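You operate a simulated robot arm through the tools that you are given. There is no shell and no other tool. Be economical: measure what you need, move in short steps, check, and stop when the job is done.

Carry out the task below with a simulated two-armed robot. There is one attempt and no reset: what you move stays moved.

Task
Pick up the tiny carton that says "RED" from the check bench top with one hand, pass it to the other hand and put it on the left rack middle shelf.
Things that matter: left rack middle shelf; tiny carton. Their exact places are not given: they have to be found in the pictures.

It is judged by the outcome, as a careful person would: the job done as asked, and still so three seconds after it is handed in. It fails if anything else is knocked over, pushed out of place, dropped, spilled or broken.

Robot
Two 7-joint arms with two-finger grippers on one trunk, on a base that drives. Base frame: it is fixed to the floor where the robot stands at the start and does not move with it; the origin is under the middle of the robot, x ahead of it, y to its left, z up. Readings come in mm, degrees, newtons and seconds.
The left shoulder is at the start at [101, 216, 1089], the right one opposite. With the tool pointing down near the work surface each hand reaches from about 340 to 840 mm from the robot's upright axis, wherever it stands, measured 20 degrees to its own side. Places, roughly: left rack middle shelf [-2100, 3800, 400]. Payload 3.18 kg a hand.
Tool frame (each hand has its own): the origin (TCP) lies between the finger pads and is the grasp point; the fingertips stand 30 mm ahead of it; z points along the fingers, y is the line along which they close. Largest opening 144 mm; the body of the gripper starts 103 mm behind the TCP.
Orientation is that of the tool frame in the base frame, as a unit quaternion [w, x, y, z]. With the fingers straight down and closing along the base's y, the tool's x points along the base's -x, its y along +y and its z along -z.

Tools
- The arms move only by the tool drive_tool. It takes "left_plan", "right_plan" or both (then of equal length, played together; a hand with none holds still); each is a list of rows, each a list of 7 numbers: the shift along the tool's x, y, z in mm, then the turn, a rotation vector about the tool's x, y, z in degrees, then the closure, from 0 (fully open) to 1 (shut). In form: [[tx, ty, tz, rx, ry, rz, fingers], ...]. A call has 1 to 12 rows; each row is the pose to reach, as a shift and turn from the pose commanded when the call began, along the tool's axes at that moment. Each row takes 0.2 s and may step no farther than 50 mm and 8.6 degrees from the row before; otherwise, or with a gripper value out of range, the whole call is refused. Where a pose cannot be reached the arm comes as near as it can. A force on the tool above 40 N (or 10 N above the force at the start of the call, whichever is more), or a blocked arm, ends the call early, and 0.2 s more pass. The fingers move at their own pace and stop on an object; they squeeze with about 37 N. The grip force told is the motor's: it shows also when the fingers shut on nothing. Time passes only in rows, and 0.2 s behind the last, so rows that repeat a pose let the fingers close. It gives the time, the measured TCP pose, the force on the tool (base axes), the opening and the grip force at its end, in the units of the frame above (readings bear some noise), with the torque about the TCP (base axes, N m) and any sound that the robot's microphone picked up, and new pictures: "show" is both (left out), scene, wrist or none (wrist: the cameras of the hands that moved).
- Cameras (640 x 400 px; columns grow to the right, rows downward): "scene" is now at [203.6, 38.4, 1284.5]; the picture's right is [0.42, -0.91, 0.00], its down [-0.46, -0.21, -0.86] and it looks along [0.79, 0.36, -0.50] (base axes); focal length 235 px, centre (320, 200). "left" rides on the left gripper at [76, -16, -143] in its tool frame; the picture's right is [0.21, 0.98, 0.00], its down [-0.84, 0.18, -0.51] and it looks along [-0.50, 0.11, 0.86] (tool axes); focal length 218 px, centre (320, 200). "right" rides on the right gripper at [76, 16, -143] in its tool frame; the picture's right is [-0.21, 0.98, 0.00], its down [-0.84, -0.18, -0.51] and it looks along [-0.50, -0.11, 0.86] (tool axes); focal length 218 px, centre (320, 200).
- raise_lower(by): slides the trunk up (or, below 0, down) by that many mm; the arms and the scene camera ride with it, the base frame stays. It gives what a move gives, with no picture.
- drive_base(legs): drives the robot by 1 to 6 legs, each [ahead, left, turn to the left] in mm, mm and degrees, along the robot's own axes; the way and the turn of a leg run together, so that a leg with both is an arc; at most 1500 mm and 180 degrees a leg. The arms and the cameras ride along, it lands a little off, and it stops where it bumps. It gives what a move gives, and a new picture of the scene camera.
- head_to(pan, tilt): turns the head with the scene camera to pan (to the left, within 80 degrees either way) and tilt (down, from -29 to 69), counted from straight ahead of the robot. It gives what a move gives, and a new picture of the scene camera.
- probe_pixels(camera, pixels): for up to 12 pixels [column, row] of the newest picture of that camera ("zoom" is the newest enlarged one), the place [x, y, z] in the base frame of the surface seen there, good to about 3 mm. It takes no simulated time.
- inspect(camera, box): a new picture of the part [left, top, right, bottom] of that camera's present view, enlarged. It takes no simulated time.
- hand_in(): hands the job in; it is judged then, once.

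Work in short steps. Measure before you move; look again where a grasp or a placing could have gone wrong, and mend it. You have 80 turns and 260 pictures in all, those below and enlarged ones among them. Open the grippers and draw the arms clear of the work before you hand the job in, unless the task says otherwise; then end with one line.

The tools are called after "Emit:" as a command line: name --argument value ..., lists and objects as JSON in quotes. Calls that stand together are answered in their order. drive_tool: Moves the arms, as the interface text tells. Its arguments: {"type":"object","properties":{"left_plan":{"type":"array"},"right_plan":{"type":"array"},"show":{"type":"string","enum":["both","scene","wrist","none"]}},"required":[]} The other tools are called the same way: raise_lower (by) slides the trunk up or down; drive_base (legs) drives the base; head_to (pan, tilt) turns the head that bears the scene camera; probe_pixels (camera, pixels) gives the place of the surface under pixels of a picture; inspect (camera, box) takes an enlarged picture of a part of a camera's view; hand_in () hands the job in.

At the start:

```text
time: 0.0
left_position: [448.4, 392.4, 1060.0]
left_ee_rot: [-0.001, -0.001, 1.0, 0.0]
left_contact_force: [0.3, 0.2, -0.8]
left_wrist_torque: [-0.04, -0.06, 0.02]
left_opening: 143.9
left_finger_force: 0.1
right_position: [481.0, -115.3, 1025.0]
right_ee_rot: [0.001, 0.0, 1.0, 0.0]
right_contact_force: [-0.6, -0.7, -0.6]
right_wrist_torque: [0.03, 0.01, 0.0]
right_opening: 143.8
right_finger_force: 0.1
trunk travel left (down, up): [-173.0, 196.0]
robot x, y, heading: [2.8, 1.4, 0.2]
head pan, tilt: [24.6, 30.1]
```

scene: 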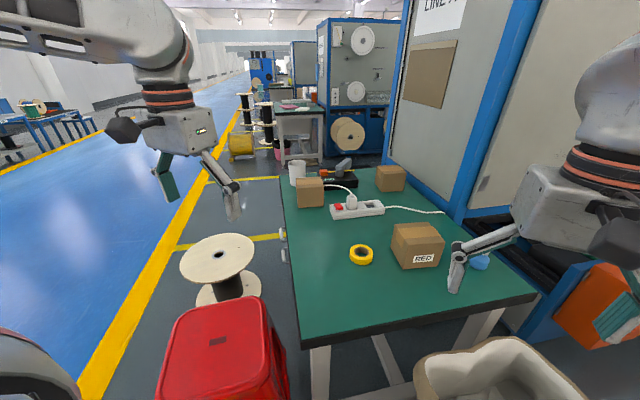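
right: 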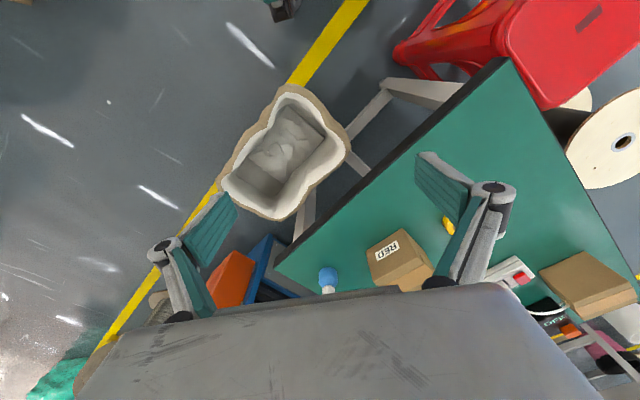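
left: 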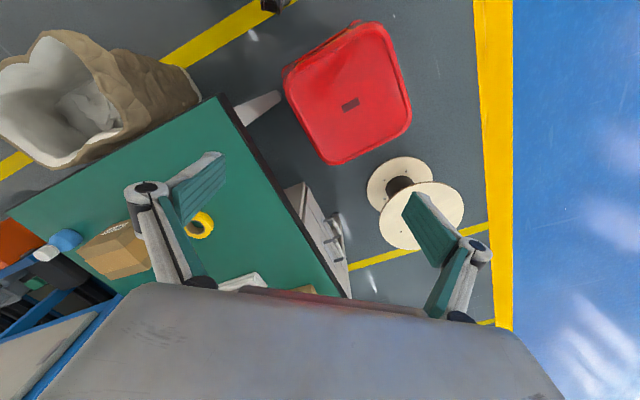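

The carton labelled RED shows at scene (417,246). I'll enlarge it and probe its corners.

Emit:
inspect --camera "scene" --box '[280, 150, 520, 300]'

Emit:
probe_pixels --camera "scene" --pixels '[[391, 226], [436, 223], [444, 240], [400, 245], [423, 258], [403, 266], [440, 264], [361, 254], [300, 300], [480, 262], [330, 340], [535, 295]]'

```text
2.67 times, centred on (400, 225) of scene
```

zoom: 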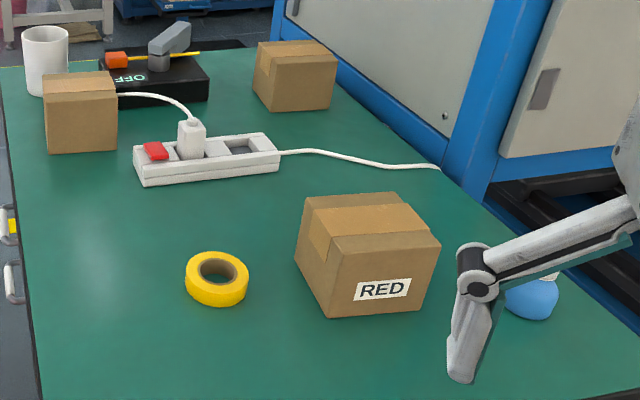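

```text
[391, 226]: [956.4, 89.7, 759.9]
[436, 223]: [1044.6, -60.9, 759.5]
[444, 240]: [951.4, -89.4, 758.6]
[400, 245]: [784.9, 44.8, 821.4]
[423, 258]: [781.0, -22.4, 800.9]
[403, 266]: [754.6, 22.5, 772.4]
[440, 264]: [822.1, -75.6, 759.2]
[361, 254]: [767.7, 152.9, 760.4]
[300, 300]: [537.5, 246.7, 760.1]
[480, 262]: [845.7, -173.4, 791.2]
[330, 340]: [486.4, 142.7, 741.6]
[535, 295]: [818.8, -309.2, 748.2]
```

Table top is at z≈760. I'll probe the carton's corners precisely in the zoom.

Emit:
probe_pixels --camera "zoom" --pixels '[[312, 200], [394, 195], [435, 241], [322, 256], [370, 215], [375, 235], [335, 310], [415, 305], [432, 262], [300, 258], [365, 260], [320, 300]]'

```text
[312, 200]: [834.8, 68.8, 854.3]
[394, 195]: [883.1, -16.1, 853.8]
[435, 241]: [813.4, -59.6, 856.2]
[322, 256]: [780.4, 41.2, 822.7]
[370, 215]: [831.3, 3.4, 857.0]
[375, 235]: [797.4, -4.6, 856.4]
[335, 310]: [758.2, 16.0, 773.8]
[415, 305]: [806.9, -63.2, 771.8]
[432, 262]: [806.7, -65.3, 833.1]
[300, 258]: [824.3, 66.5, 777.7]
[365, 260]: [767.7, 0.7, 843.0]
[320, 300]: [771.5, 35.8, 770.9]
```

The carton is ~100×88×97 mm, centre about (823,3), its sides turned ~31° and its top at z≈857. It's out of comfortable reach, so I'll look down to see how much space the base has to turn.

Emit:
head_to --pan 0 --tilt 65

Emit:
head_to --pan 79 --tilt 20

```text
time: 1.0
left_position: [448.9, 393.1, 1059.1]
left_ee_rot: [0.001, 0.0, 1.0, -0.001]
left_contact_force: [0.0, 0.1, -0.2]
left_wrist_torque: [0.01, -0.04, 0.01]
left_opening: 144.0
left_finger_force: 0.0
right_position: [481.2, -114.7, 1025.1]
right_ee_rot: [0.0, 0.0, 1.0, 0.0]
right_contact_force: [0.5, 0.0, -0.5]
right_wrist_torque: [-0.02, 0.03, 0.0]
right_opening: 144.1
right_finger_force: 0.0
trunk travel left (down, up): [-173.0, 196.0]
robot x, y, heading: [0.1, -2.6, 0.1]
head pan, tilt: [0.0, 65.0]
```

scene: 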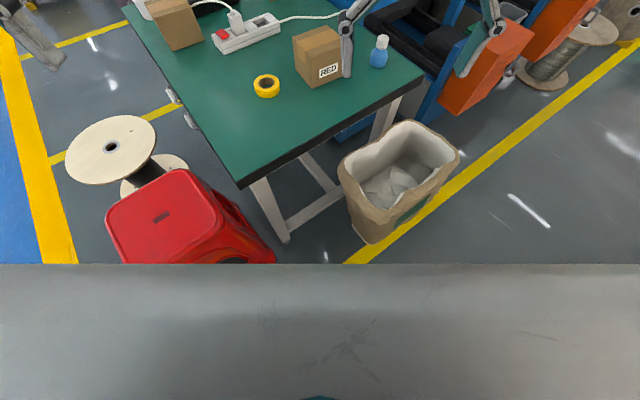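

```text
time: 2.5
left_position: [449.5, 393.8, 1060.0]
left_ee_rot: [-0.001, 0.0, 1.0, 0.0]
left_contact_force: [-0.5, -0.2, 0.2]
left_wrist_torque: [0.01, 0.0, 0.03]
left_opening: 143.9
left_finger_force: 0.0
right_position: [480.8, -115.0, 1024.7]
right_ee_rot: [-0.001, -0.001, 1.0, 0.0]
right_contact_force: [0.0, -0.8, 0.2]
right_wrist_torque: [-0.03, -0.03, -0.04]
right_opening: 143.7
right_finger_force: 0.1
trunk travel left (down, up): [-173.0, 196.0]
robot x, y, heading: [2.0, -3.0, -0.2]
head pan, tilt: [79.0, 20.0]
```

scene: 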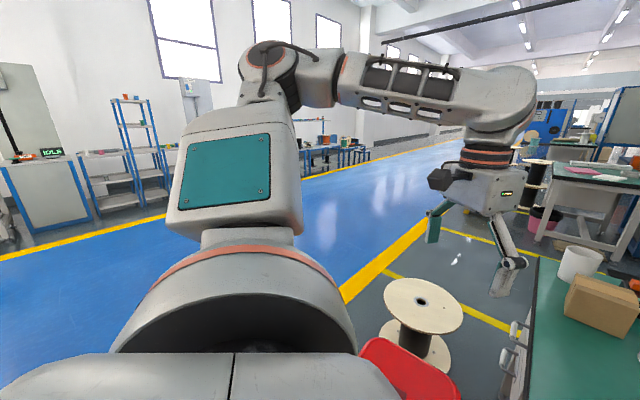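

Before turning I need to know how close the stool and the basket are, so I'll probe them in the hand cameras.

Emit:
probe_pixels --camera "left" --pixels '[[350, 30], [385, 30], [290, 75], [330, 155], [405, 115], [295, 60], [260, 15], [60, 45], [240, 105]]'

Emit:
probe_pixels --camera "right" --pixels '[[290, 92], [230, 190], [340, 150], [400, 50], [440, 5], [385, 85], [510, 62]]'

```text
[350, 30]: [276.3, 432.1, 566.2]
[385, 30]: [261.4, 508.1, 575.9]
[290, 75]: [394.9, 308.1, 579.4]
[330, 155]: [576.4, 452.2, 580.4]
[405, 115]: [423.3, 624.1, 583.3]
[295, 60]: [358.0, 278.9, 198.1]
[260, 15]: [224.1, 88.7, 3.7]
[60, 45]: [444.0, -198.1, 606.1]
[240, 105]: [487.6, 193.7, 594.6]
```

```text
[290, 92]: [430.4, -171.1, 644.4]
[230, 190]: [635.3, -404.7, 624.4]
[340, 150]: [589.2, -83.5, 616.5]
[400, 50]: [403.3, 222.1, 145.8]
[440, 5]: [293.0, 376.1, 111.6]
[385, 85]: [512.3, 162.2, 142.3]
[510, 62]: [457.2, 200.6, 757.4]
```

The nearest stool and basket points are ≥450 mm from the axis, and bare floor is visible 224 mm ahead, so the base is small. Turning in place by 31° is safe and lines the robot up with the carton.

Emit:
drive_base --legs '[[0, 0, 31]]'

Emit:
head_to --pan -25 --tilt 40

```text
time: 4.4
left_position: [183.1, 568.9, 1060.9]
left_ee_rot: [0.0, -0.266, 0.964, 0.0]
left_contact_force: [0.0, 0.0, 0.6]
left_wrist_torque: [0.01, -0.04, 0.0]
left_opening: 144.1
left_finger_force: 0.1
right_position: [470.7, 149.4, 1024.4]
right_ee_rot: [-0.001, -0.268, 0.963, 0.0]
right_contact_force: [0.5, 0.0, -0.1]
right_wrist_torque: [-0.03, -0.02, 0.02]
right_opening: 143.9
right_finger_force: 0.0
trunk travel left (down, up): [-173.0, 196.0]
robot x, y, heading: [1.2, 0.6, 30.8]
head pan, tilt: [79.0, 20.0]
```

scene: 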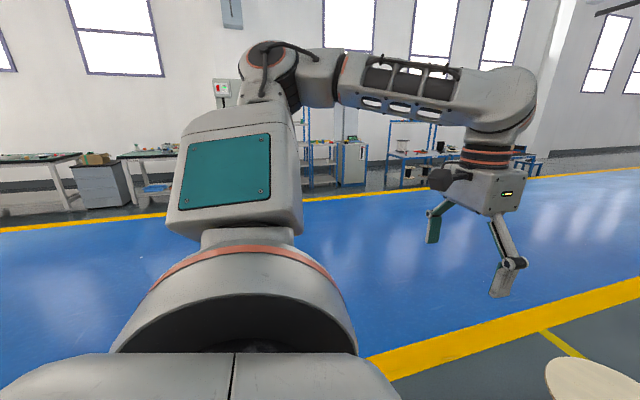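

```text
time: 6.2
left_position: [182.1, 566.8, 1061.1]
left_ee_rot: [0.0, -0.268, 0.964, -0.001]
left_contact_force: [0.3, 0.8, -0.3]
left_wrist_torque: [-0.03, -0.03, 0.02]
left_opening: 144.3
left_finger_force: 0.0
right_position: [472.1, 149.8, 1025.9]
right_ee_rot: [0.0, -0.267, 0.964, -0.001]
right_contact_force: [0.0, -0.4, 0.7]
right_wrist_torque: [0.03, 0.01, 0.0]
right_opening: 143.8
right_finger_force: 0.1
trunk travel left (down, up): [-173.0, 196.0]
robot x, y, heading: [-0.8, 0.8, 31.2]
head pan, tilt: [-25.0, 40.0]
```

scene: 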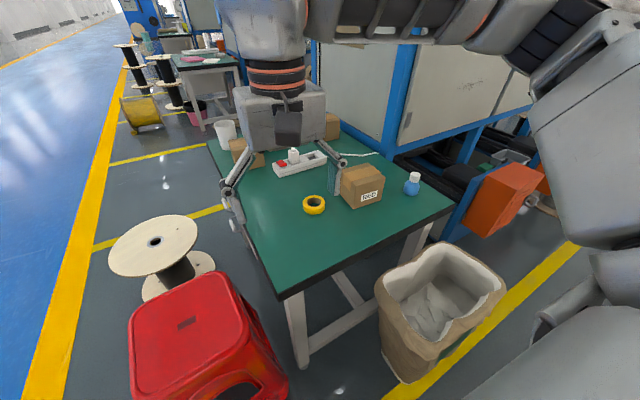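

Robot is now at heading ≈31°. The right hand is at (472,150,1025) with the carton at (823,3). I'll move it over the carton at this height, turning −90° about its axis so that it closes across the ~88 mm depth and leaves the other faces for the left hand.

Emit:
drive_tool --right_plan '[[-20.5, -27.9, 0, 0, 0, -8.18, 0], [-41, -55.8, 0, 0, 0, -16.36, 0], [-61.5, -83.7, 0, 0, 0, -24.54, 0], [-82, -111.6, 0, 0, 0, -32.72, 0], [-102.5, -139.5, 0, 0, 0, -40.9, 0], [-123, -167.4, 0, 0, 0, -49.1, 0], [-143.5, -195.3, 0, 0, 0, -57.3, 0], [-164, -223.2, 0, 0, 0, -65.4, 0], [-184.5, -251.1, 0, 0, 0, -73.6, 0], [-205, -279, 0, 0, 0, -81.8, 0], [-225, -307, 0, 0, 0, -90, 0], [-225, -307, 0, 0, 0, -90, 0]]'

```text
time: 8.8
left_position: [182.9, 569.0, 1058.7]
left_ee_rot: [0.0, -0.267, 0.964, -0.001]
left_contact_force: [0.0, 0.8, -0.9]
left_wrist_torque: [-0.06, 0.01, -0.01]
left_opening: 144.1
left_finger_force: 0.1
right_position: [493.2, 86.5, 789.8]
right_ee_rot: [-0.078, 0.826, -0.558, 0.035]
right_contact_force: [-0.8, -1.0, -0.3]
right_wrist_torque: [-0.04, 0.02, -0.03]
right_opening: 144.0
right_finger_force: 0.0
right hand out of reach, approached as far as the arm can: row 3, 4, 5, 6, 7, 8, 9, 10, 11, 12
trunk travel left (down, up): [-173.0, 196.0]
robot x, y, heading: [-0.1, 1.5, 31.0]
head pan, tilt: [-25.0, 40.0]
```

scene: 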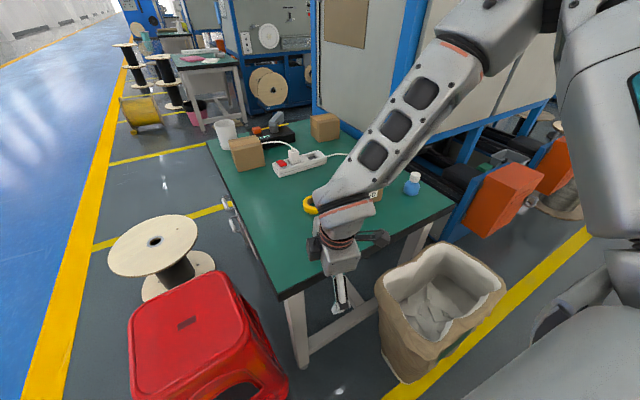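
right: 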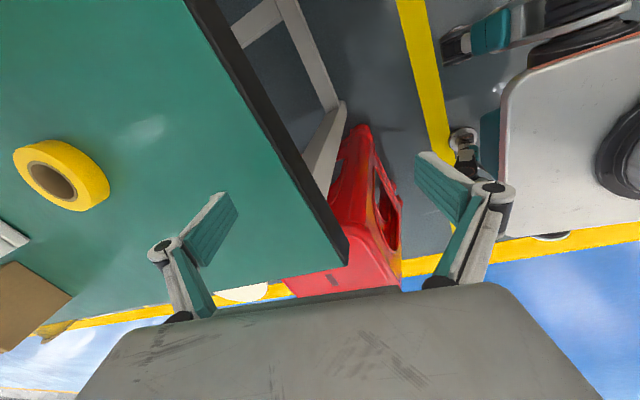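

The arm couldn't reach that pose: it settled low at (493,87,790) near the table corner, force-free. I'll test one short upward row to see how it responds before doing anything bigger.

Emit:
drive_tool --right_plan '[[0, 0, -40, 0, 0, 0, 0]]' --show "none"

```text
time: 9.2
left_position: [182.1, 567.1, 1061.8]
left_ee_rot: [0.001, -0.267, 0.964, 0.0]
left_contact_force: [-0.8, 0.3, -0.3]
left_wrist_torque: [0.03, -0.04, -0.02]
left_opening: 143.6
left_finger_force: 0.1
right_position: [478.4, 73.1, 819.6]
right_ee_rot: [-0.082, 0.823, -0.56, 0.037]
right_contact_force: [-0.9, 0.4, 0.5]
right_wrist_torque: [0.02, -0.03, 0.03]
right_opening: 144.3
right_finger_force: 0.1
right hand out of reach, approached as far as the arm can: row 1
trunk travel left (down, up): [-173.0, 196.0]
robot x, y, heading: [-0.5, 3.1, 31.2]
head pan, tilt: [-25.0, 40.0]
```

It responds from its actual pose. I'll lift further while unwinding the wrist turn (rz positive).

Emit:
drive_tool --right_plan '[[0, 0, -30, 0, 0, 8, 0], [0, 0, -60, 0, 0, 16, 0], [0, 0, -90, 0, 0, 24, 0], [0, 0, -120, 0, 0, 32, 0], [0, 0, -150, 0, 0, 40, 0], [0, 0, -170, 0, 0, 48, 0]]' --show "scene"

```text
time: 10.7
left_position: [182.0, 566.3, 1060.6]
left_ee_rot: [0.0, -0.267, 0.964, 0.0]
left_contact_force: [-0.1, 1.0, 0.2]
left_wrist_torque: [-0.01, -0.02, -0.02]
left_opening: 144.0
left_finger_force: 0.0
right_position: [450.6, 61.7, 988.9]
right_ee_rot: [0.086, -0.525, 0.847, -0.001]
right_contact_force: [0.1, 0.2, -1.4]
right_wrist_torque: [-0.03, 0.0, 0.0]
right_opening: 143.9
right_finger_force: 0.0
trunk travel left (down, up): [-173.0, 196.0]
robot x, y, heading: [2.3, -0.5, 31.0]
head pan, tilt: [-25.0, 40.0]
```

scene: 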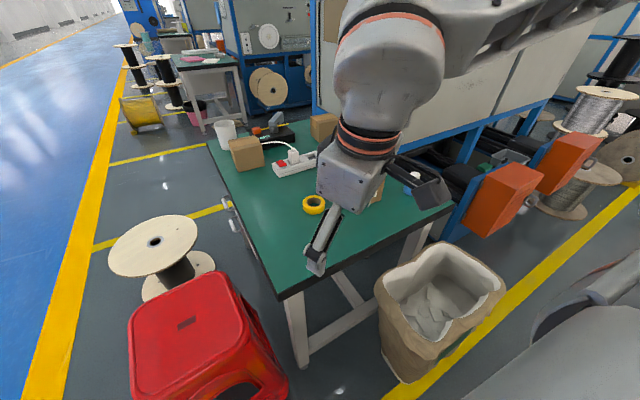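

Back up at z≈989 and reachable. I'll restore the original yaw and straighten the tool while moving halfway to the carton, checking reach.

Emit:
drive_tool --right_plan '[[-10, -35, 4, -0.5, 1.9, 6.5, 0], [-21, -71, 8, -1.1, 3.8, 12.9, 0], [-31, -106, 12, -1.6, 5.8, 19.4, 0], [-42, -142, 20, -2.2, 7.7, 25.8, 0], [-52, -177, 30, -2.7, 9.6, 32.3, 0]]' --show "none"

```text
time: 11.8
left_position: [182.6, 567.8, 1059.1]
left_ee_rot: [-0.001, -0.267, 0.964, 0.0]
left_contact_force: [0.3, 0.8, -0.6]
left_wrist_torque: [0.04, 0.05, 0.04]
left_opening: 144.0
left_finger_force: 0.1
right_position: [634.8, 34.4, 980.1]
right_ee_rot: [-0.001, -0.271, 0.963, -0.001]
right_contact_force: [0.0, 0.1, -0.7]
right_wrist_torque: [0.02, -0.01, -0.01]
right_opening: 144.0
right_finger_force: 0.0
trunk travel left (down, up): [-173.0, 196.0]
robot x, y, heading: [-2.5, 0.3, 30.9]
head pan, tilt: [-25.0, 40.0]
```

Reached cleanly at (635,34,980) with tool straight down. Now on to above the carton centre (823,3).

Emit:
drive_tool --right_plan '[[-29, -25, 0, 0, 0, 0, 0], [-58, -50, 0, 0, 0, 0, 0], [-86, -75, 0, 0, 0, 0, 0], [-115, -100, 5, 0, 0, 0, 0], [-144, -124.6, 10, 0, 0, 0, 0]]'

```text
time: 13.1
left_position: [183.1, 568.4, 1059.0]
left_ee_rot: [0.0, -0.267, 0.964, 0.0]
left_contact_force: [-0.3, 0.3, 0.1]
left_wrist_torque: [-0.01, 0.0, -0.03]
left_opening: 143.9
left_finger_force: 0.1
right_position: [690.0, 24.2, 982.3]
right_ee_rot: [0.0, -0.271, 0.963, -0.001]
right_contact_force: [0.1, 0.0, 0.1]
right_wrist_torque: [-0.03, 0.02, 0.0]
right_opening: 144.4
right_finger_force: 0.1
right hand out of reach, approached as far as the arm can: row 2, 3, 4, 5
trunk travel left (down, up): [-173.0, 196.0]
robot x, y, heading: [0.9, -2.1, 30.9]
head pan, tilt: [-25.0, 40.0]
```

scene: 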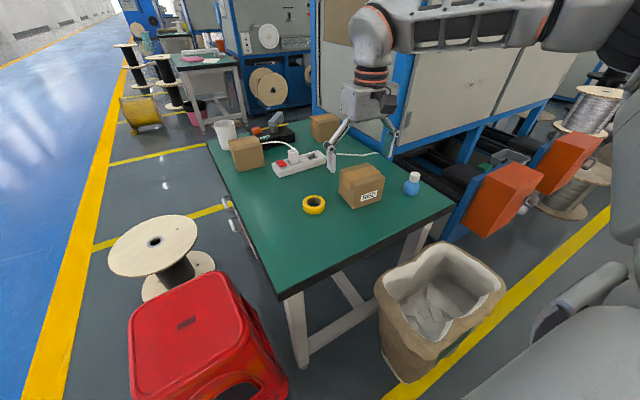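
right: 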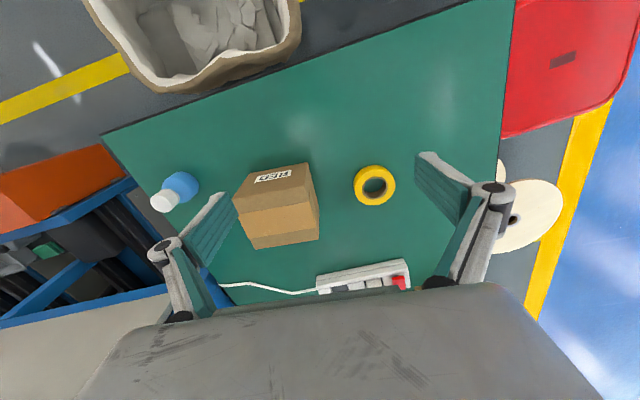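

The reach runs out at (690,24,982): that is high relative to the shoulder. Raising the trunk puts the work lower relative to the shoulder, so I'll raise it 150 mm.

Emit:
raise_lower --by 150

Emit:
drive_tool --right_plan '[[0, 0, 45, 0, 0, 0, 0], [0, 0, 90, 0, 0, 0, 0], [0, 0, 135, 0, 0, 0, 0], [-20, -17, 165, 0, 0, 0, 0], [-45, -38, 175, 0, 0, 0, 0], [-75, -63, 180, 0, 0, 0, 0], [-102.5, -87.3, 180, 0, 0, 0, 0]]'

```text
time: 14.8
left_position: [183.1, 568.6, 1209.2]
left_ee_rot: [0.0, -0.267, 0.964, 0.0]
left_contact_force: [-0.6, 0.3, -1.5]
left_wrist_torque: [-0.01, -0.02, 0.01]
left_opening: 143.9
left_finger_force: 0.1
right_position: [658.0, 7.4, 1248.5]
right_ee_rot: [0.106, -0.269, 0.957, 0.028]
right_contact_force: [-0.1, 0.2, 0.1]
right_wrist_torque: [0.01, 0.0, 0.02]
right_opening: 144.0
right_finger_force: 0.0
trunk travel left (down, up): [-323.0, 46.0]
robot x, y, heading: [2.3, 0.7, 31.0]
head pan, tilt: [-25.0, 40.0]
```

```text
time: 16.4
left_position: [182.9, 567.0, 1209.4]
left_ee_rot: [0.0, -0.267, 0.964, 0.0]
left_contact_force: [0.1, 0.5, 0.3]
left_wrist_torque: [0.01, -0.03, 0.02]
left_opening: 144.1
left_finger_force: 0.1
right_position: [759.4, 16.3, 1087.4]
right_ee_rot: [0.106, -0.268, 0.957, 0.027]
right_contact_force: [-0.4, 0.8, -0.3]
right_wrist_torque: [-0.01, 0.0, 0.0]
right_opening: 143.7
right_finger_force: 0.1
right hand out of reach, approached as far as the arm can: row 6, 7
trunk travel left (down, up): [-323.0, 46.0]
robot x, y, heading: [-0.1, -2.6, 31.0]
head pan, tilt: [-25.0, 40.0]
```

scene: 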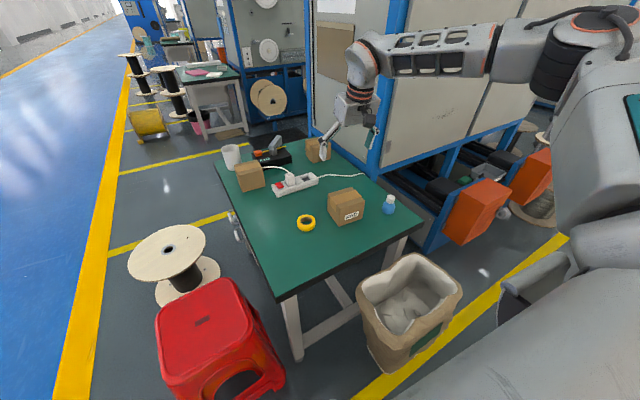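
right: 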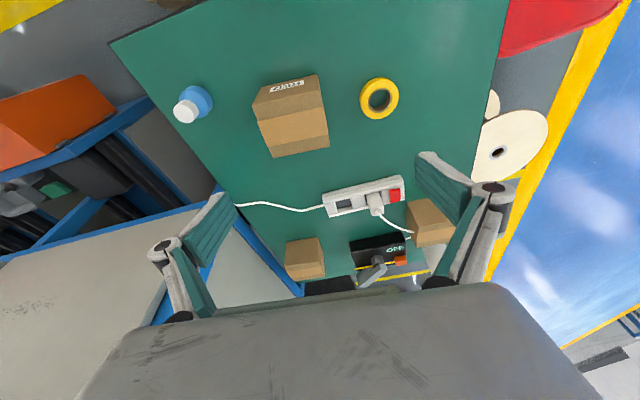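

The raise left the hand tilted 12.5° at (759,16,1087). I'll straighten it while descending, then go over (823,3,950).

Emit:
drive_tool --right_plan '[[7, 0, 33, 0, 4.2, 0, 0], [14.5, 0, 65, 0, 8.4, 0, 0], [21.7, 0.5, 97.6, 0, 12.5, 0, 0], [21.7, 0.5, 110, 0, 12.5, 0, 0], [4, -22, 125, 0, 12.5, 0, 0], [-17, -43.6, 144, 0, 12.5, 0, 0], [-17, -43.6, 144, 0, 12.5, 0, 0]]'

```text
time: 18.0
left_position: [182.8, 567.2, 1209.4]
left_ee_rot: [0.001, -0.267, 0.964, 0.001]
left_contact_force: [-0.1, -0.6, -0.3]
left_wrist_torque: [-0.02, 0.0, 0.01]
left_opening: 143.9
left_finger_force: 0.1
right_position: [731.2, 2.5, 1045.2]
right_ee_rot: [0.053, -0.275, 0.96, 0.012]
right_contact_force: [-0.1, 0.0, 0.0]
right_wrist_torque: [-0.04, 0.02, -0.01]
right_opening: 144.2
right_finger_force: 0.1
right hand out of reach, approached as far as the arm can: row 1, 2, 3, 4, 5, 6, 7
trunk travel left (down, up): [-323.0, 46.0]
robot x, y, heading: [1.8, 0.5, 31.0]
head pan, tilt: [-25.0, 40.0]
```

scene: 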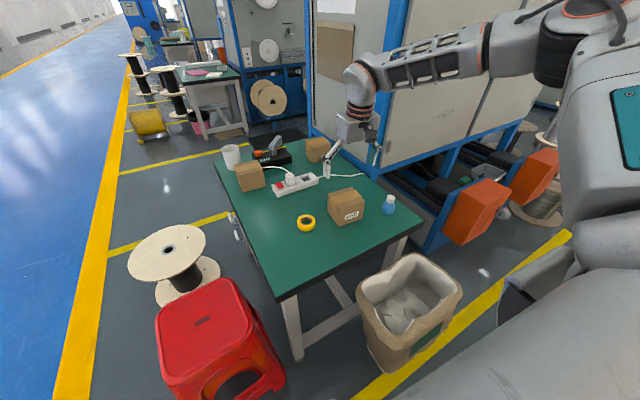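
right: 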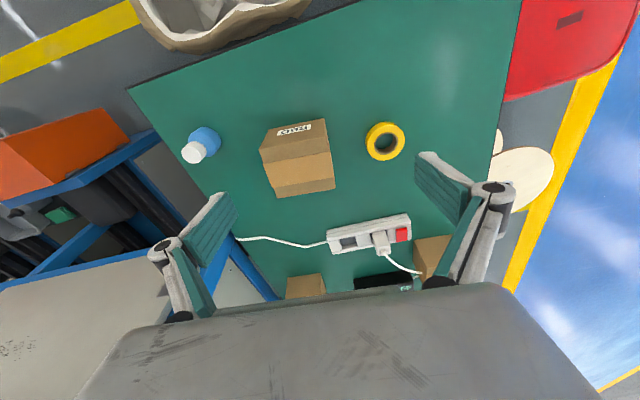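

The hand is near the arm's limit when pointing straight down. Tilting the tool ~35° forward brings the wrist back toward the robot, and the carton can be grasped that way on its side faces, so I'll go to a tilted pre-grasp at about (759,-35,921).

Emit:
drive_tool --right_plan '[[2, -9, 25, 0, -5.8, 0, 0], [4, -18, 50, 0, -11.6, 0, 0], [6, -27, 75, 0, -17.4, 0, 0], [8, -37, 100, 0, -23.2, 0, 0], [9.6, -46, 124, 0, -29, 0, 0], [9.6, -46, 124, 0, -29, 0, 0]]'

```text
time: 19.4
left_position: [181.2, 567.6, 1209.0]
left_ee_rot: [0.0, -0.267, 0.964, 0.0]
left_contact_force: [-0.1, -0.3, -0.3]
left_wrist_torque: [0.0, -0.02, 0.0]
left_opening: 143.9
left_finger_force: 0.0
right_position: [761.2, -31.9, 919.0]
right_ee_rot: [0.293, -0.264, 0.915, 0.081]
right_contact_force: [0.1, -0.7, 0.3]
right_wrist_torque: [0.0, -0.02, 0.0]
right_opening: 143.9
right_finger_force: 0.0
trunk travel left (down, up): [-323.0, 46.0]
robot x, y, heading: [-0.6, -2.3, 31.2]
head pan, tilt: [-25.0, 40.0]
```

scene: 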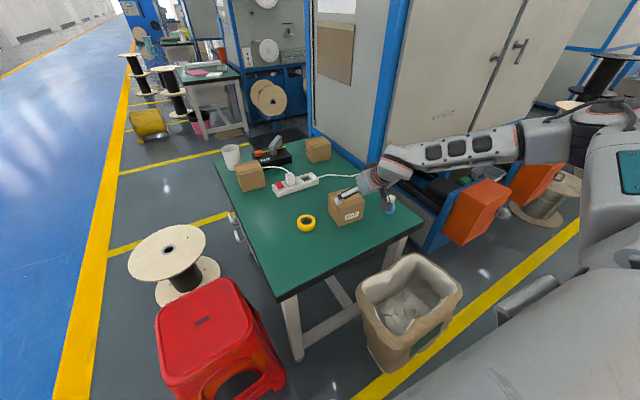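
right: 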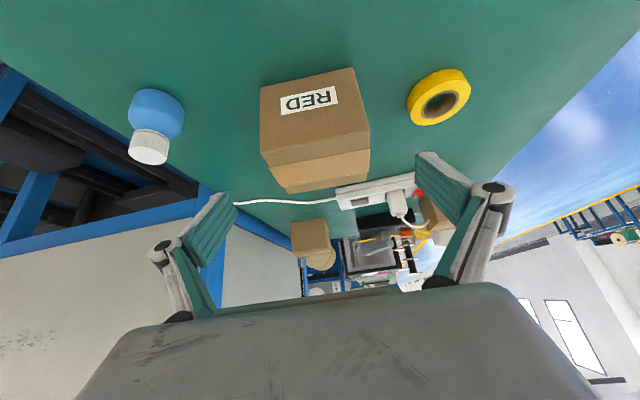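

Reached. The right camera shows the carton's label face, with corners at about (261,88), (355,68), (369,131) and (262,153). I'll probe them and the bottle to refine the alignment.

Emit:
probe_pixels --camera "right" --pixels '[[263, 91], [353, 71], [366, 130], [264, 150], [283, 188], [368, 174], [315, 140], [326, 160], [172, 98], [170, 150], [410, 100]]'

```text
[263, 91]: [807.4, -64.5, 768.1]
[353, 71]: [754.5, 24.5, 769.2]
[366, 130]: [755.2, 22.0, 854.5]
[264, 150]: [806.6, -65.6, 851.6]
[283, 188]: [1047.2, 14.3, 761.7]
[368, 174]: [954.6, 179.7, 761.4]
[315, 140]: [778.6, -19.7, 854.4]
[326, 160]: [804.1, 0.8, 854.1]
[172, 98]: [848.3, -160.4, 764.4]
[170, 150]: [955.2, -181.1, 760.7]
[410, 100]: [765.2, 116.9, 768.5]
```

Refined: centre ≈(821,2), 105 mm wide across the closing direction, yaw matched within 1°. I'll advance 125 mm along the tool to (821,2,815) with the fingers open.

Emit:
drive_tool --right_plan '[[1, -2, 32, 0, 0, 0, 0], [2, -2, 64, 0, 0, 0, 0], [3, -2, 95, 0, 0, 0, 0], [4, -2, 125, 0, 0, 0, 0], [4, -2, 125, 0, 0, 0, 0]]'

```text
time: 20.6
left_position: [181.7, 567.5, 1209.2]
left_ee_rot: [0.0, -0.267, 0.964, 0.0]
left_contact_force: [0.6, 0.2, -0.7]
left_wrist_torque: [0.05, -0.02, -0.02]
left_opening: 144.0
left_finger_force: 0.1
right_position: [823.4, 2.7, 814.9]
right_ee_rot: [0.293, -0.263, 0.916, 0.081]
right_contact_force: [-0.3, 0.2, -0.4]
right_wrist_torque: [-0.01, -0.03, 0.02]
right_opening: 144.1
right_finger_force: 0.1
trunk travel left (down, up): [-323.0, 46.0]
robot x, y, heading: [-1.2, -2.2, 31.2]
head pan, tilt: [-25.0, 40.0]
```

scene: 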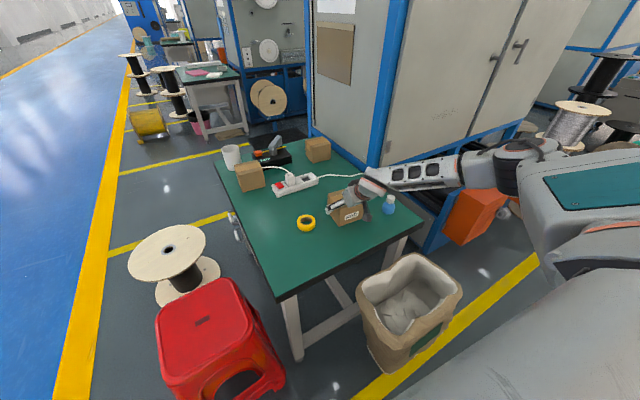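
right: 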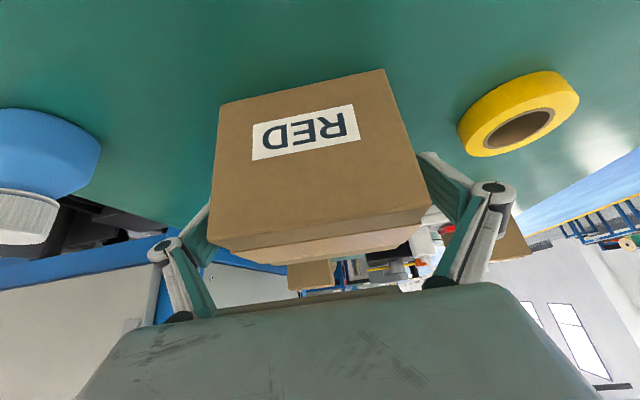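

The carton sits between the fingers. I'll close on it.

Emit:
drive_tool --right_plan '[[0, 0, 0, 0, 0, 0, 1], [0, 0, 0, 0, 0, 0, 1], [0, 0, 0, 0, 0, 0, 1], [0, 0, 0, 0, 0, 0, 1]]' --show "wrist"

```text
time: 21.6
left_position: [181.2, 567.4, 1209.0]
left_ee_rot: [0.001, -0.267, 0.964, -0.001]
left_contact_force: [-0.4, -0.8, 0.6]
left_wrist_torque: [0.01, -0.01, 0.01]
left_opening: 144.0
left_finger_force: 0.1
right_position: [823.0, 1.8, 817.9]
right_ee_rot: [0.294, -0.263, 0.915, 0.081]
right_contact_force: [-1.0, -0.6, 15.9]
right_wrist_torque: [-0.13, 1.16, -0.17]
right_opening: 110.6
right_finger_force: 37.1
trunk travel left (down, up): [-323.0, 46.0]
robot x, y, heading: [-0.9, 1.5, 31.1]
head pan, tilt: [-25.0, 40.0]
```

right: 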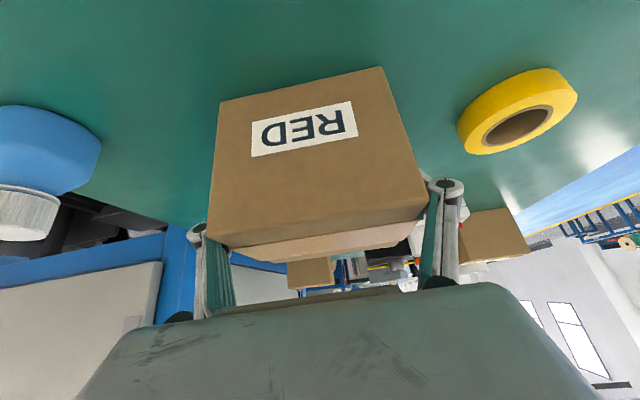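

Gripped at 110.6 mm, 37 N. I'll lift straight up 120 mm (tool x −0.58, z −0.81 per mm).

Emit:
drive_tool --right_plan '[[-11.6, 0, -16.3, 0, 0, 0, 1], [-23.2, 0, -32.6, 0, 0, 0, 1], [-46.3, 0, -65, 0, 0, 0, 1], [-69.5, 0, -97.7, 0, 0, 0, 1]]'

```text
time: 22.6
left_position: [182.2, 567.7, 1210.1]
left_ee_rot: [0.001, -0.267, 0.964, 0.0]
left_contact_force: [-0.8, 0.0, -0.2]
left_wrist_torque: [-0.04, 0.0, 0.0]
left_opening: 144.1
left_finger_force: 0.0
right_position: [821.5, 2.8, 934.8]
right_ee_rot: [0.292, -0.263, 0.916, 0.08]
right_contact_force: [0.0, -0.1, 0.5]
right_wrist_torque: [0.0, 0.01, 0.02]
right_opening: 0.0
right_finger_force: 30.6
trunk travel left (down, up): [-323.0, 46.0]
robot x, y, heading: [-2.2, 0.2, 30.9]
head pan, tilt: [-25.0, 40.0]
```

scene: 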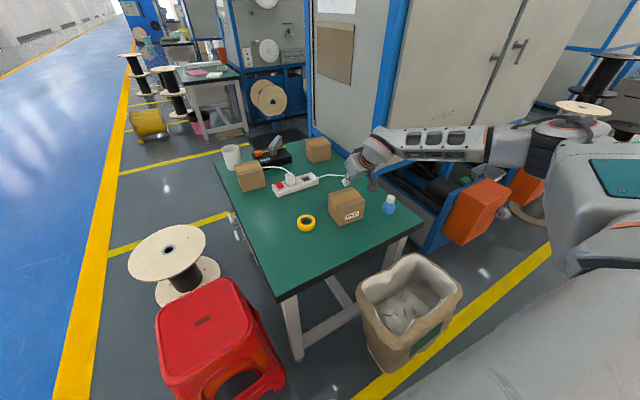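
right: 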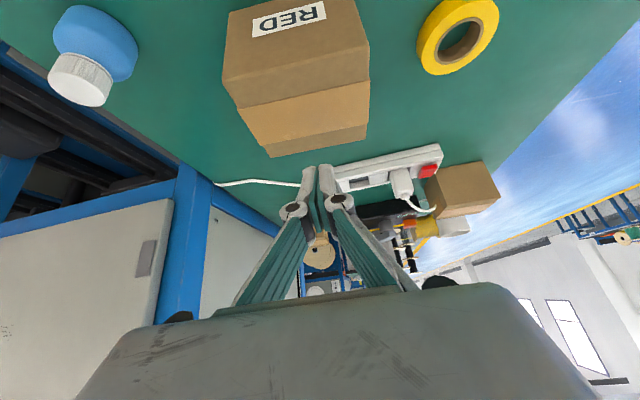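

The fingers slipped off: opening reads 0. The carton is still on the table, so I'll measure its pose again.

Emit:
inspect --camera "right" --box '[180, 0, 420, 200]'

Emit:
probe_pixels --camera "right" --pixels '[[225, 75], [365, 46], [223, 20], [268, 152], [362, 134], [300, 100], [295, 60], [290, 5]]'

```text
2.00 times, centred on (300, 100) of right
```

zoom: 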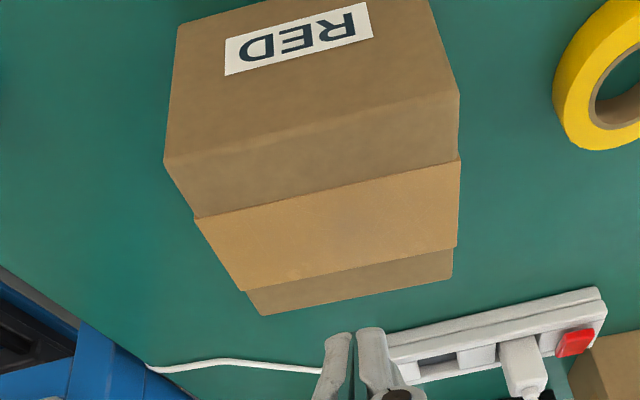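

```text
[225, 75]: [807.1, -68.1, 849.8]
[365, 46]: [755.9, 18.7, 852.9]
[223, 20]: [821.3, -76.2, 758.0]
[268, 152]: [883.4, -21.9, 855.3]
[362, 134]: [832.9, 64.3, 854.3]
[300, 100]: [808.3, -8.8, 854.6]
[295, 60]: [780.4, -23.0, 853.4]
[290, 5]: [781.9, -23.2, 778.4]
```

The carton has barely moved: centre ≈(820,-1), yaw ≈30.4°. I'll open, go back down a bit deeper (TCP z≈803) with a small yaw fix, and close again.

Emit:
drive_tool --right_plan '[[0, 0, 0, 0, 0, 0, 0], [0, 0, 0, 0.7, 0, 1, 0], [0, -3.7, 0, 0.7, 0, 1, 0], [26, -3.7, 36, 0.7, 0, 1, 0], [52, -3.7, 71, 0.7, 0, 1, 0], [78, -3.7, 107, 0.7, 0, 1, 0], [78, -3.7, 107, 0.7, 0, 1, 0]]'

```text
time: 24.2
left_position: [182.4, 567.8, 1209.2]
left_ee_rot: [0.001, -0.267, 0.964, 0.0]
left_contact_force: [-0.2, 0.3, -0.7]
left_wrist_torque: [0.02, -0.01, -0.01]
left_opening: 144.1
left_finger_force: 0.1
right_position: [821.2, -4.4, 801.5]
right_ee_rot: [0.293, -0.253, 0.919, 0.077]
right_contact_force: [-0.8, 0.7, -1.2]
right_wrist_torque: [0.04, 0.01, -0.01]
right_opening: 144.2
right_finger_force: 0.1
trunk travel left (down, up): [-323.0, 46.0]
robot x, y, heading: [-6.4, -0.4, 31.3]
head pan, tilt: [-25.0, 40.0]
```

scene: 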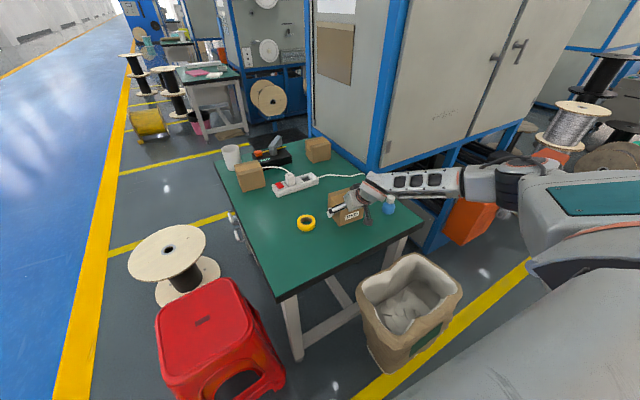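
right: 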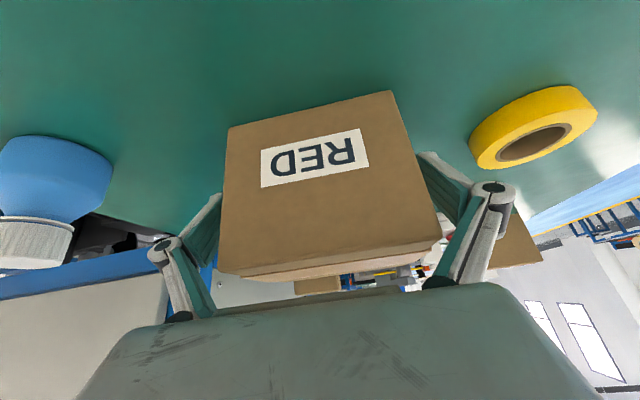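

Deeper now, with the carton well between the pads. I'll close, holding until the force settles, then lift only 8 mm slowly.

Emit:
drive_tool --right_plan '[[0, 0, 0, 0, 0, 0, 1], [0, 0, 0, 0, 0, 0, 1], [0, 0, 0, 0, 0, 0, 1], [0, 0, 0, 0, 0, 0, 1], [0, 0, 0, 0, 0, 0, 1]]' --show "wrist"

Emit:
drive_tool --right_plan '[[-1.2, 0, -1.6, 0, 0, 0, 1], [-2.4, 0, -3.2, 0, 0, 0, 1], [-3.5, 0, -4.8, 0, 0, 0, 1], [-4.7, 0, -6.4, 0, 0, 0, 1]]' --show "wrist"

```text
time: 25.4
left_position: [179.1, 568.3, 1210.2]
left_ee_rot: [0.002, -0.267, 0.964, 0.0]
left_contact_force: [-0.7, -0.2, 0.3]
left_wrist_torque: [-0.03, 0.03, 0.02]
left_opening: 143.9
left_finger_force: 0.1
right_position: [819.0, -4.5, 804.9]
right_ee_rot: [0.296, -0.254, 0.918, 0.078]
right_contact_force: [-11.5, -0.9, 25.0]
right_wrist_torque: [0.32, 0.56, 0.31]
right_opening: 122.3
right_finger_force: 36.8
trunk travel left (down, up): [-323.0, 46.0]
robot x, y, heading: [1.5, 2.2, 30.8]
head pan, tilt: [-25.0, 40.0]
```

right: 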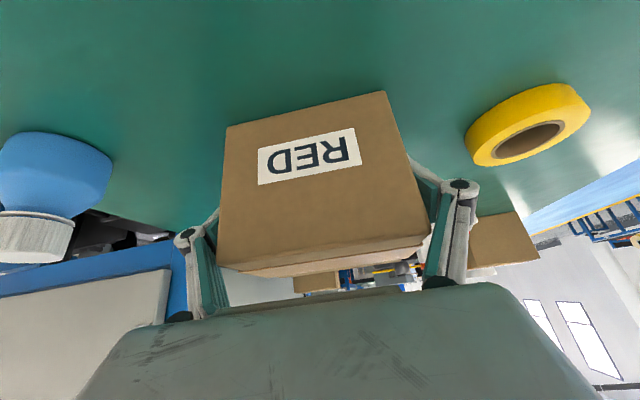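

```text
time: 26.4
left_position: [181.1, 567.3, 1209.5]
left_ee_rot: [0.001, -0.267, 0.964, 0.0]
left_contact_force: [-0.5, 0.4, -0.1]
left_wrist_torque: [-0.03, -0.01, 0.01]
left_opening: 144.0
left_finger_force: 0.1
right_position: [821.0, -4.1, 809.1]
right_ee_rot: [0.292, -0.253, 0.919, 0.076]
right_contact_force: [-5.3, -1.7, 5.8]
right_wrist_torque: [-0.5, -0.01, -0.23]
right_opening: 116.3
right_finger_force: 36.1
trunk travel left (down, up): [-323.0, 46.0]
robot x, y, heading: [-1.0, -1.6, 31.1]
head pan, tilt: [-25.0, 40.0]
```

right: 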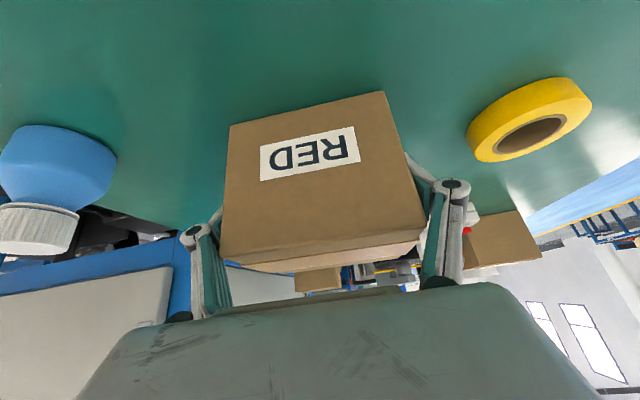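

Deeper gave a *wider* opening (122 mm), so the finger links are wedging on the carton's top-front edge instead of the pads gripping. I need a shallower, more upright grip. I'll open, rise clear, and try reducing the tilt to ~15° there.

Emit:
drive_tool --right_plan '[[0, 0, 0, 0, 0, 0, 0], [0, 0, 0, 0, 0, 0, 0], [-26, 0, -36, 0, 0, 0, 0], [-58, 0, -81, 0, 0, 0, 0], [-58, 0, -81, 0, 6.5, 0, 0], [-58, 0, -81, 0, 13, 0, 0], [-58, 0, -81, 0, 19, 0, 0]]'

```text
refused: row 4 steps farther than a row can; nothing moved
```

Row 4 stepped too far; I'll split it.

Emit:
drive_tool --right_plan '[[0, 0, 0, 0, 0, 0, 0], [0, 0, 0, 0, 0, 0, 0], [-20, 0, -28, 0, 0, 0, 0], [-39, 0, -54, 0, 0, 0, 0], [-58, 0, -81, 0, 0, 0, 0], [-58, 0, -81, 0, 6.5, 0, 0], [-58, 0, -81, 0, 13, 0, 0], [-58, 0, -81, 0, 19, 0, 0]]'

```text
time: 28.2
left_position: [183.6, 568.7, 1209.1]
left_ee_rot: [-0.001, -0.267, 0.964, 0.0]
left_contact_force: [-0.6, -0.1, -0.4]
left_wrist_torque: [0.0, -0.01, 0.01]
left_opening: 143.8
left_finger_force: 0.0
right_position: [821.6, -0.9, 911.0]
right_ee_rot: [0.137, -0.263, 0.955, 0.033]
right_contact_force: [0.2, -0.5, 0.2]
right_wrist_torque: [0.0, -0.01, -0.01]
right_opening: 144.2
right_finger_force: 0.0
trunk travel left (down, up): [-323.0, 46.0]
robot x, y, heading: [4.3, -1.2, 31.0]
head pan, tilt: [-25.0, 40.0]
```

scene: 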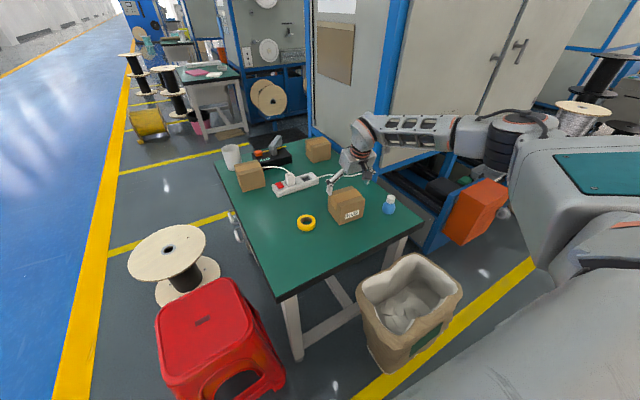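
right: 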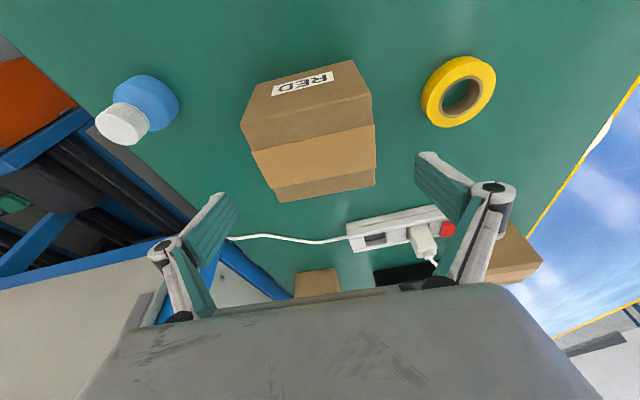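

Tilt is down to 16° with no reach complaint. I'll re-probe the carton corners before the final approach.

Emit:
probe_pixels --camera "right" --pixels '[[244, 126], [369, 96], [277, 199], [373, 184], [253, 86], [353, 63], [315, 140]]'

```text
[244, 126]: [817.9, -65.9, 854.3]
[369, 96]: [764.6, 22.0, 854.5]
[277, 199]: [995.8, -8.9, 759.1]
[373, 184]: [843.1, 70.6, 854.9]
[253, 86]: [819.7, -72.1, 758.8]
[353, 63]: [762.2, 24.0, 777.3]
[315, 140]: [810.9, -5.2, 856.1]
```

The carton was nudged ~9 mm and is now centred at ≈(829,1) with yaw 31°. I'll descend to TCP z≈836 (only ~20 mm below its top) with ~8° tilt.

Emit:
drive_tool --right_plan '[[5, -1, 26, 0, 4, 0, 0], [10, -1, 50, 0, 8, 0, 0], [15, -1, 74, 0, 8, 0, 0], [15, -1, 74, 0, 8, 0, 0]]' --show "wrist"

```text
time: 29.2
left_position: [183.7, 565.2, 1209.8]
left_ee_rot: [0.0, -0.268, 0.964, 0.001]
left_contact_force: [0.6, -0.4, 0.8]
left_wrist_torque: [0.0, 0.03, 0.01]
left_opening: 144.0
left_finger_force: 0.1
right_position: [823.3, -2.3, 891.8]
right_ee_rot: [0.116, -0.262, 0.958, 0.028]
right_contact_force: [-0.2, -1.1, -0.2]
right_wrist_torque: [0.0, 0.0, 0.01]
right_opening: 144.1
right_finger_force: 0.0
right hand out of reach, approached as far as the arm can: row 1, 2, 3, 4
trunk travel left (down, up): [-323.0, 46.0]
robot x, y, heading: [1.6, 1.0, 31.0]
head pan, tilt: [-25.0, 40.0]
```

right: 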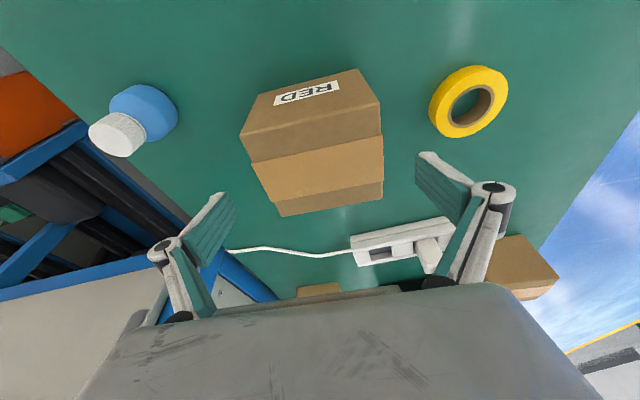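

The limit is ~13–16° tilt here, so I'll keep ~17° and descend to (822,-3,836).

Emit:
drive_tool --right_plan '[[5, 0, 18, 0, -4, 0, 0], [9, 0, 36, 0, -4, 0, 0], [14, 0, 54, 0, -4, 0, 0], [14, 0, 54, 0, -4, 0, 0]]' --show "wrist"

```text
time: 30.2
left_position: [183.2, 567.5, 1209.6]
left_ee_rot: [0.0, -0.267, 0.964, 0.0]
left_contact_force: [0.4, 0.6, -0.2]
left_wrist_torque: [-0.03, -0.01, 0.01]
left_opening: 144.1
left_finger_force: 0.0
right_position: [823.0, -3.6, 837.1]
right_ee_rot: [0.149, -0.262, 0.953, 0.037]
right_contact_force: [0.6, 0.8, -0.3]
right_wrist_torque: [0.0, 0.01, -0.03]
right_opening: 143.8
right_finger_force: 0.1
trunk travel left (down, up): [-323.0, 46.0]
robot x, y, heading: [-1.5, -2.5, 31.0]
head pan, tilt: [-25.0, 40.0]
```

right: 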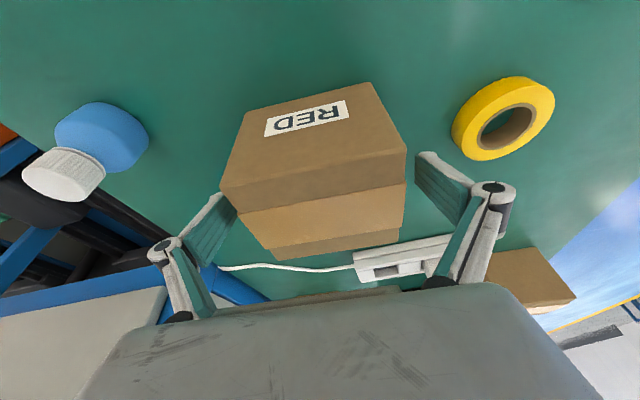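

In position: the pads now flank the top 40–50 mm of the carton. I'll close.

Emit:
drive_tool --right_plan '[[0, 0, 0, 0, 0, 0, 1], [0, 0, 0, 0, 0, 0, 1], [0, 0, 0, 0, 0, 0, 1], [0, 0, 0, 0, 0, 0, 1]]' --show "wrist"

```text
time: 31.2
left_position: [183.1, 567.4, 1210.5]
left_ee_rot: [-0.001, -0.267, 0.964, 0.0]
left_contact_force: [-0.2, 0.1, -0.7]
left_wrist_torque: [-0.01, -0.02, 0.02]
left_opening: 143.9
left_finger_force: 0.1
right_position: [822.4, -1.8, 837.2]
right_ee_rot: [0.149, -0.262, 0.953, 0.037]
right_contact_force: [-1.5, 1.4, 1.1]
right_wrist_torque: [0.34, 0.04, 0.1]
right_opening: 109.6
right_finger_force: 36.8
trunk travel left (down, up): [-323.0, 46.0]
robot x, y, heading: [0.5, -1.4, 31.0]
head pan, tilt: [-25.0, 40.0]
```

right: 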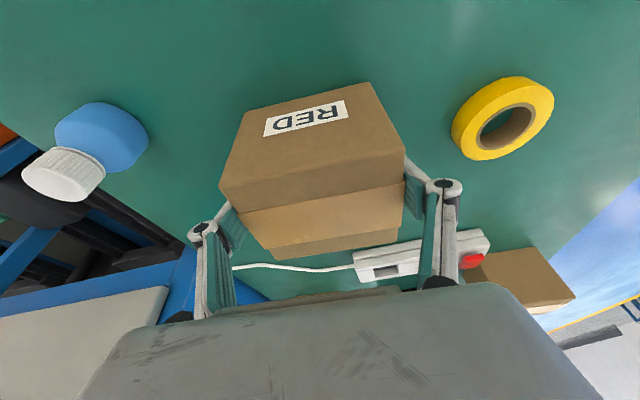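

Clean grip now: 109.6 mm with almost no side load. I'll lift slowly by 16 mm and check.

Emit:
drive_tool --right_plan '[[-0.9, 0, -3, 0, 0, 0, 1], [-2.1, 0, -6.7, 0, 0, 0, 1], [-3.3, 0, -10.5, 0, 0, 0, 1], [-4.8, 0, -15, 0, 0, 0, 1]]' --show "wrist"

```text
time: 32.2
left_position: [182.8, 567.4, 1209.9]
left_ee_rot: [0.0, -0.266, 0.964, 0.0]
left_contact_force: [0.1, -0.7, -0.8]
left_wrist_torque: [-0.01, -0.02, -0.01]
left_opening: 143.9
left_finger_force: 0.0
right_position: [823.9, -4.1, 851.8]
right_ee_rot: [0.149, -0.262, 0.953, 0.037]
right_contact_force: [-0.2, 0.0, -3.0]
right_wrist_torque: [0.01, 0.02, 0.0]
right_opening: 109.4
right_finger_force: 36.8
trunk travel left (down, up): [-323.0, 46.0]
robot x, y, heading: [-0.1, 1.3, 30.9]
head pan, tilt: [-25.0, 40.0]
```

right: 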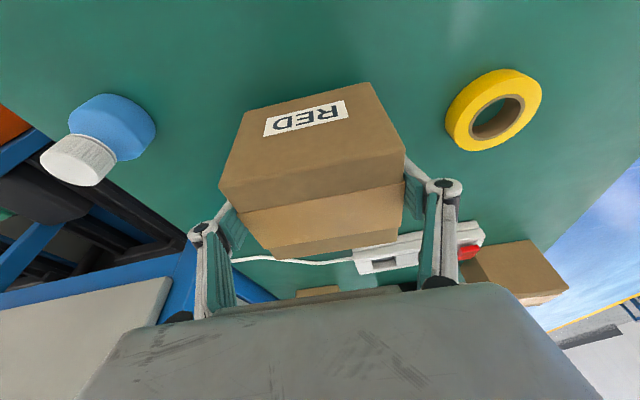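

Carton lifted (opening 109.4, load 3 N). Next I'll raise it 115 mm more and draw it back toward the robot for the handover.

Emit:
drive_tool --right_plan '[[-12, 0, -38, 0, 0, 0, 1], [-24, 0, -76, 0, 0, 0, 1], [-36, 0, -115, 0, 0, 0, 1], [-15, 35, -122, 0, 0, 0, 1], [6, 73, -129, 0, 0, 0, 1], [28, 112, -136, 0, 0, 0, 1], [50, 150, -144, 0, 0, 0, 1], [72, 188, -151, 0, 0, 0, 1], [94, 227, -158, 0, 0, 0, 1], [116, 266, -165, 0, 0, 0, 1], [138, 306, -172, 0, 0, 0, 1], [160, 346, -180, 0, 0, 0, 1]]'

```text
time: 34.8
left_position: [182.1, 569.5, 1209.1]
left_ee_rot: [0.0, -0.266, 0.964, 0.0]
left_contact_force: [-0.4, 0.3, 0.3]
left_wrist_torque: [0.0, -0.03, 0.0]
left_opening: 144.1
left_finger_force: 0.0
right_position: [468.4, 191.6, 972.6]
right_ee_rot: [0.149, -0.262, 0.953, 0.037]
right_contact_force: [-0.3, -0.4, -2.4]
right_wrist_torque: [-0.02, 0.0, 0.0]
right_opening: 109.7
right_finger_force: 37.2
trunk travel left (down, up): [-323.0, 46.0]
robot x, y, heading: [-0.1, -1.2, 31.1]
head pan, tilt: [-25.0, 40.0]
```

scene: 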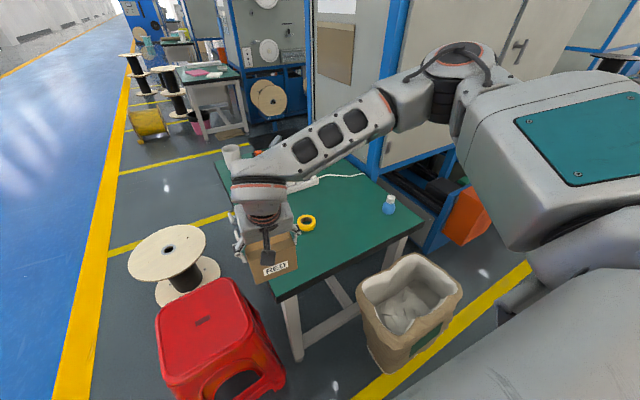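
right: 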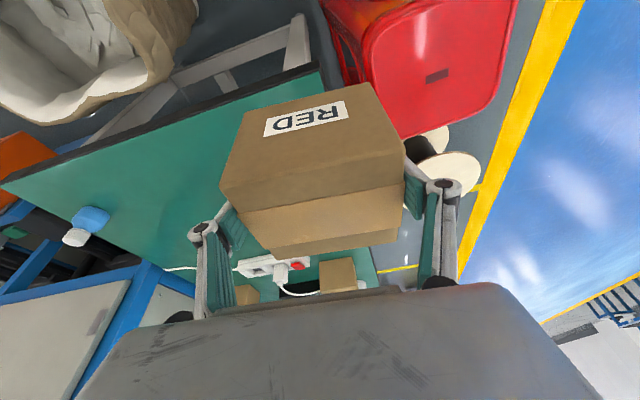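

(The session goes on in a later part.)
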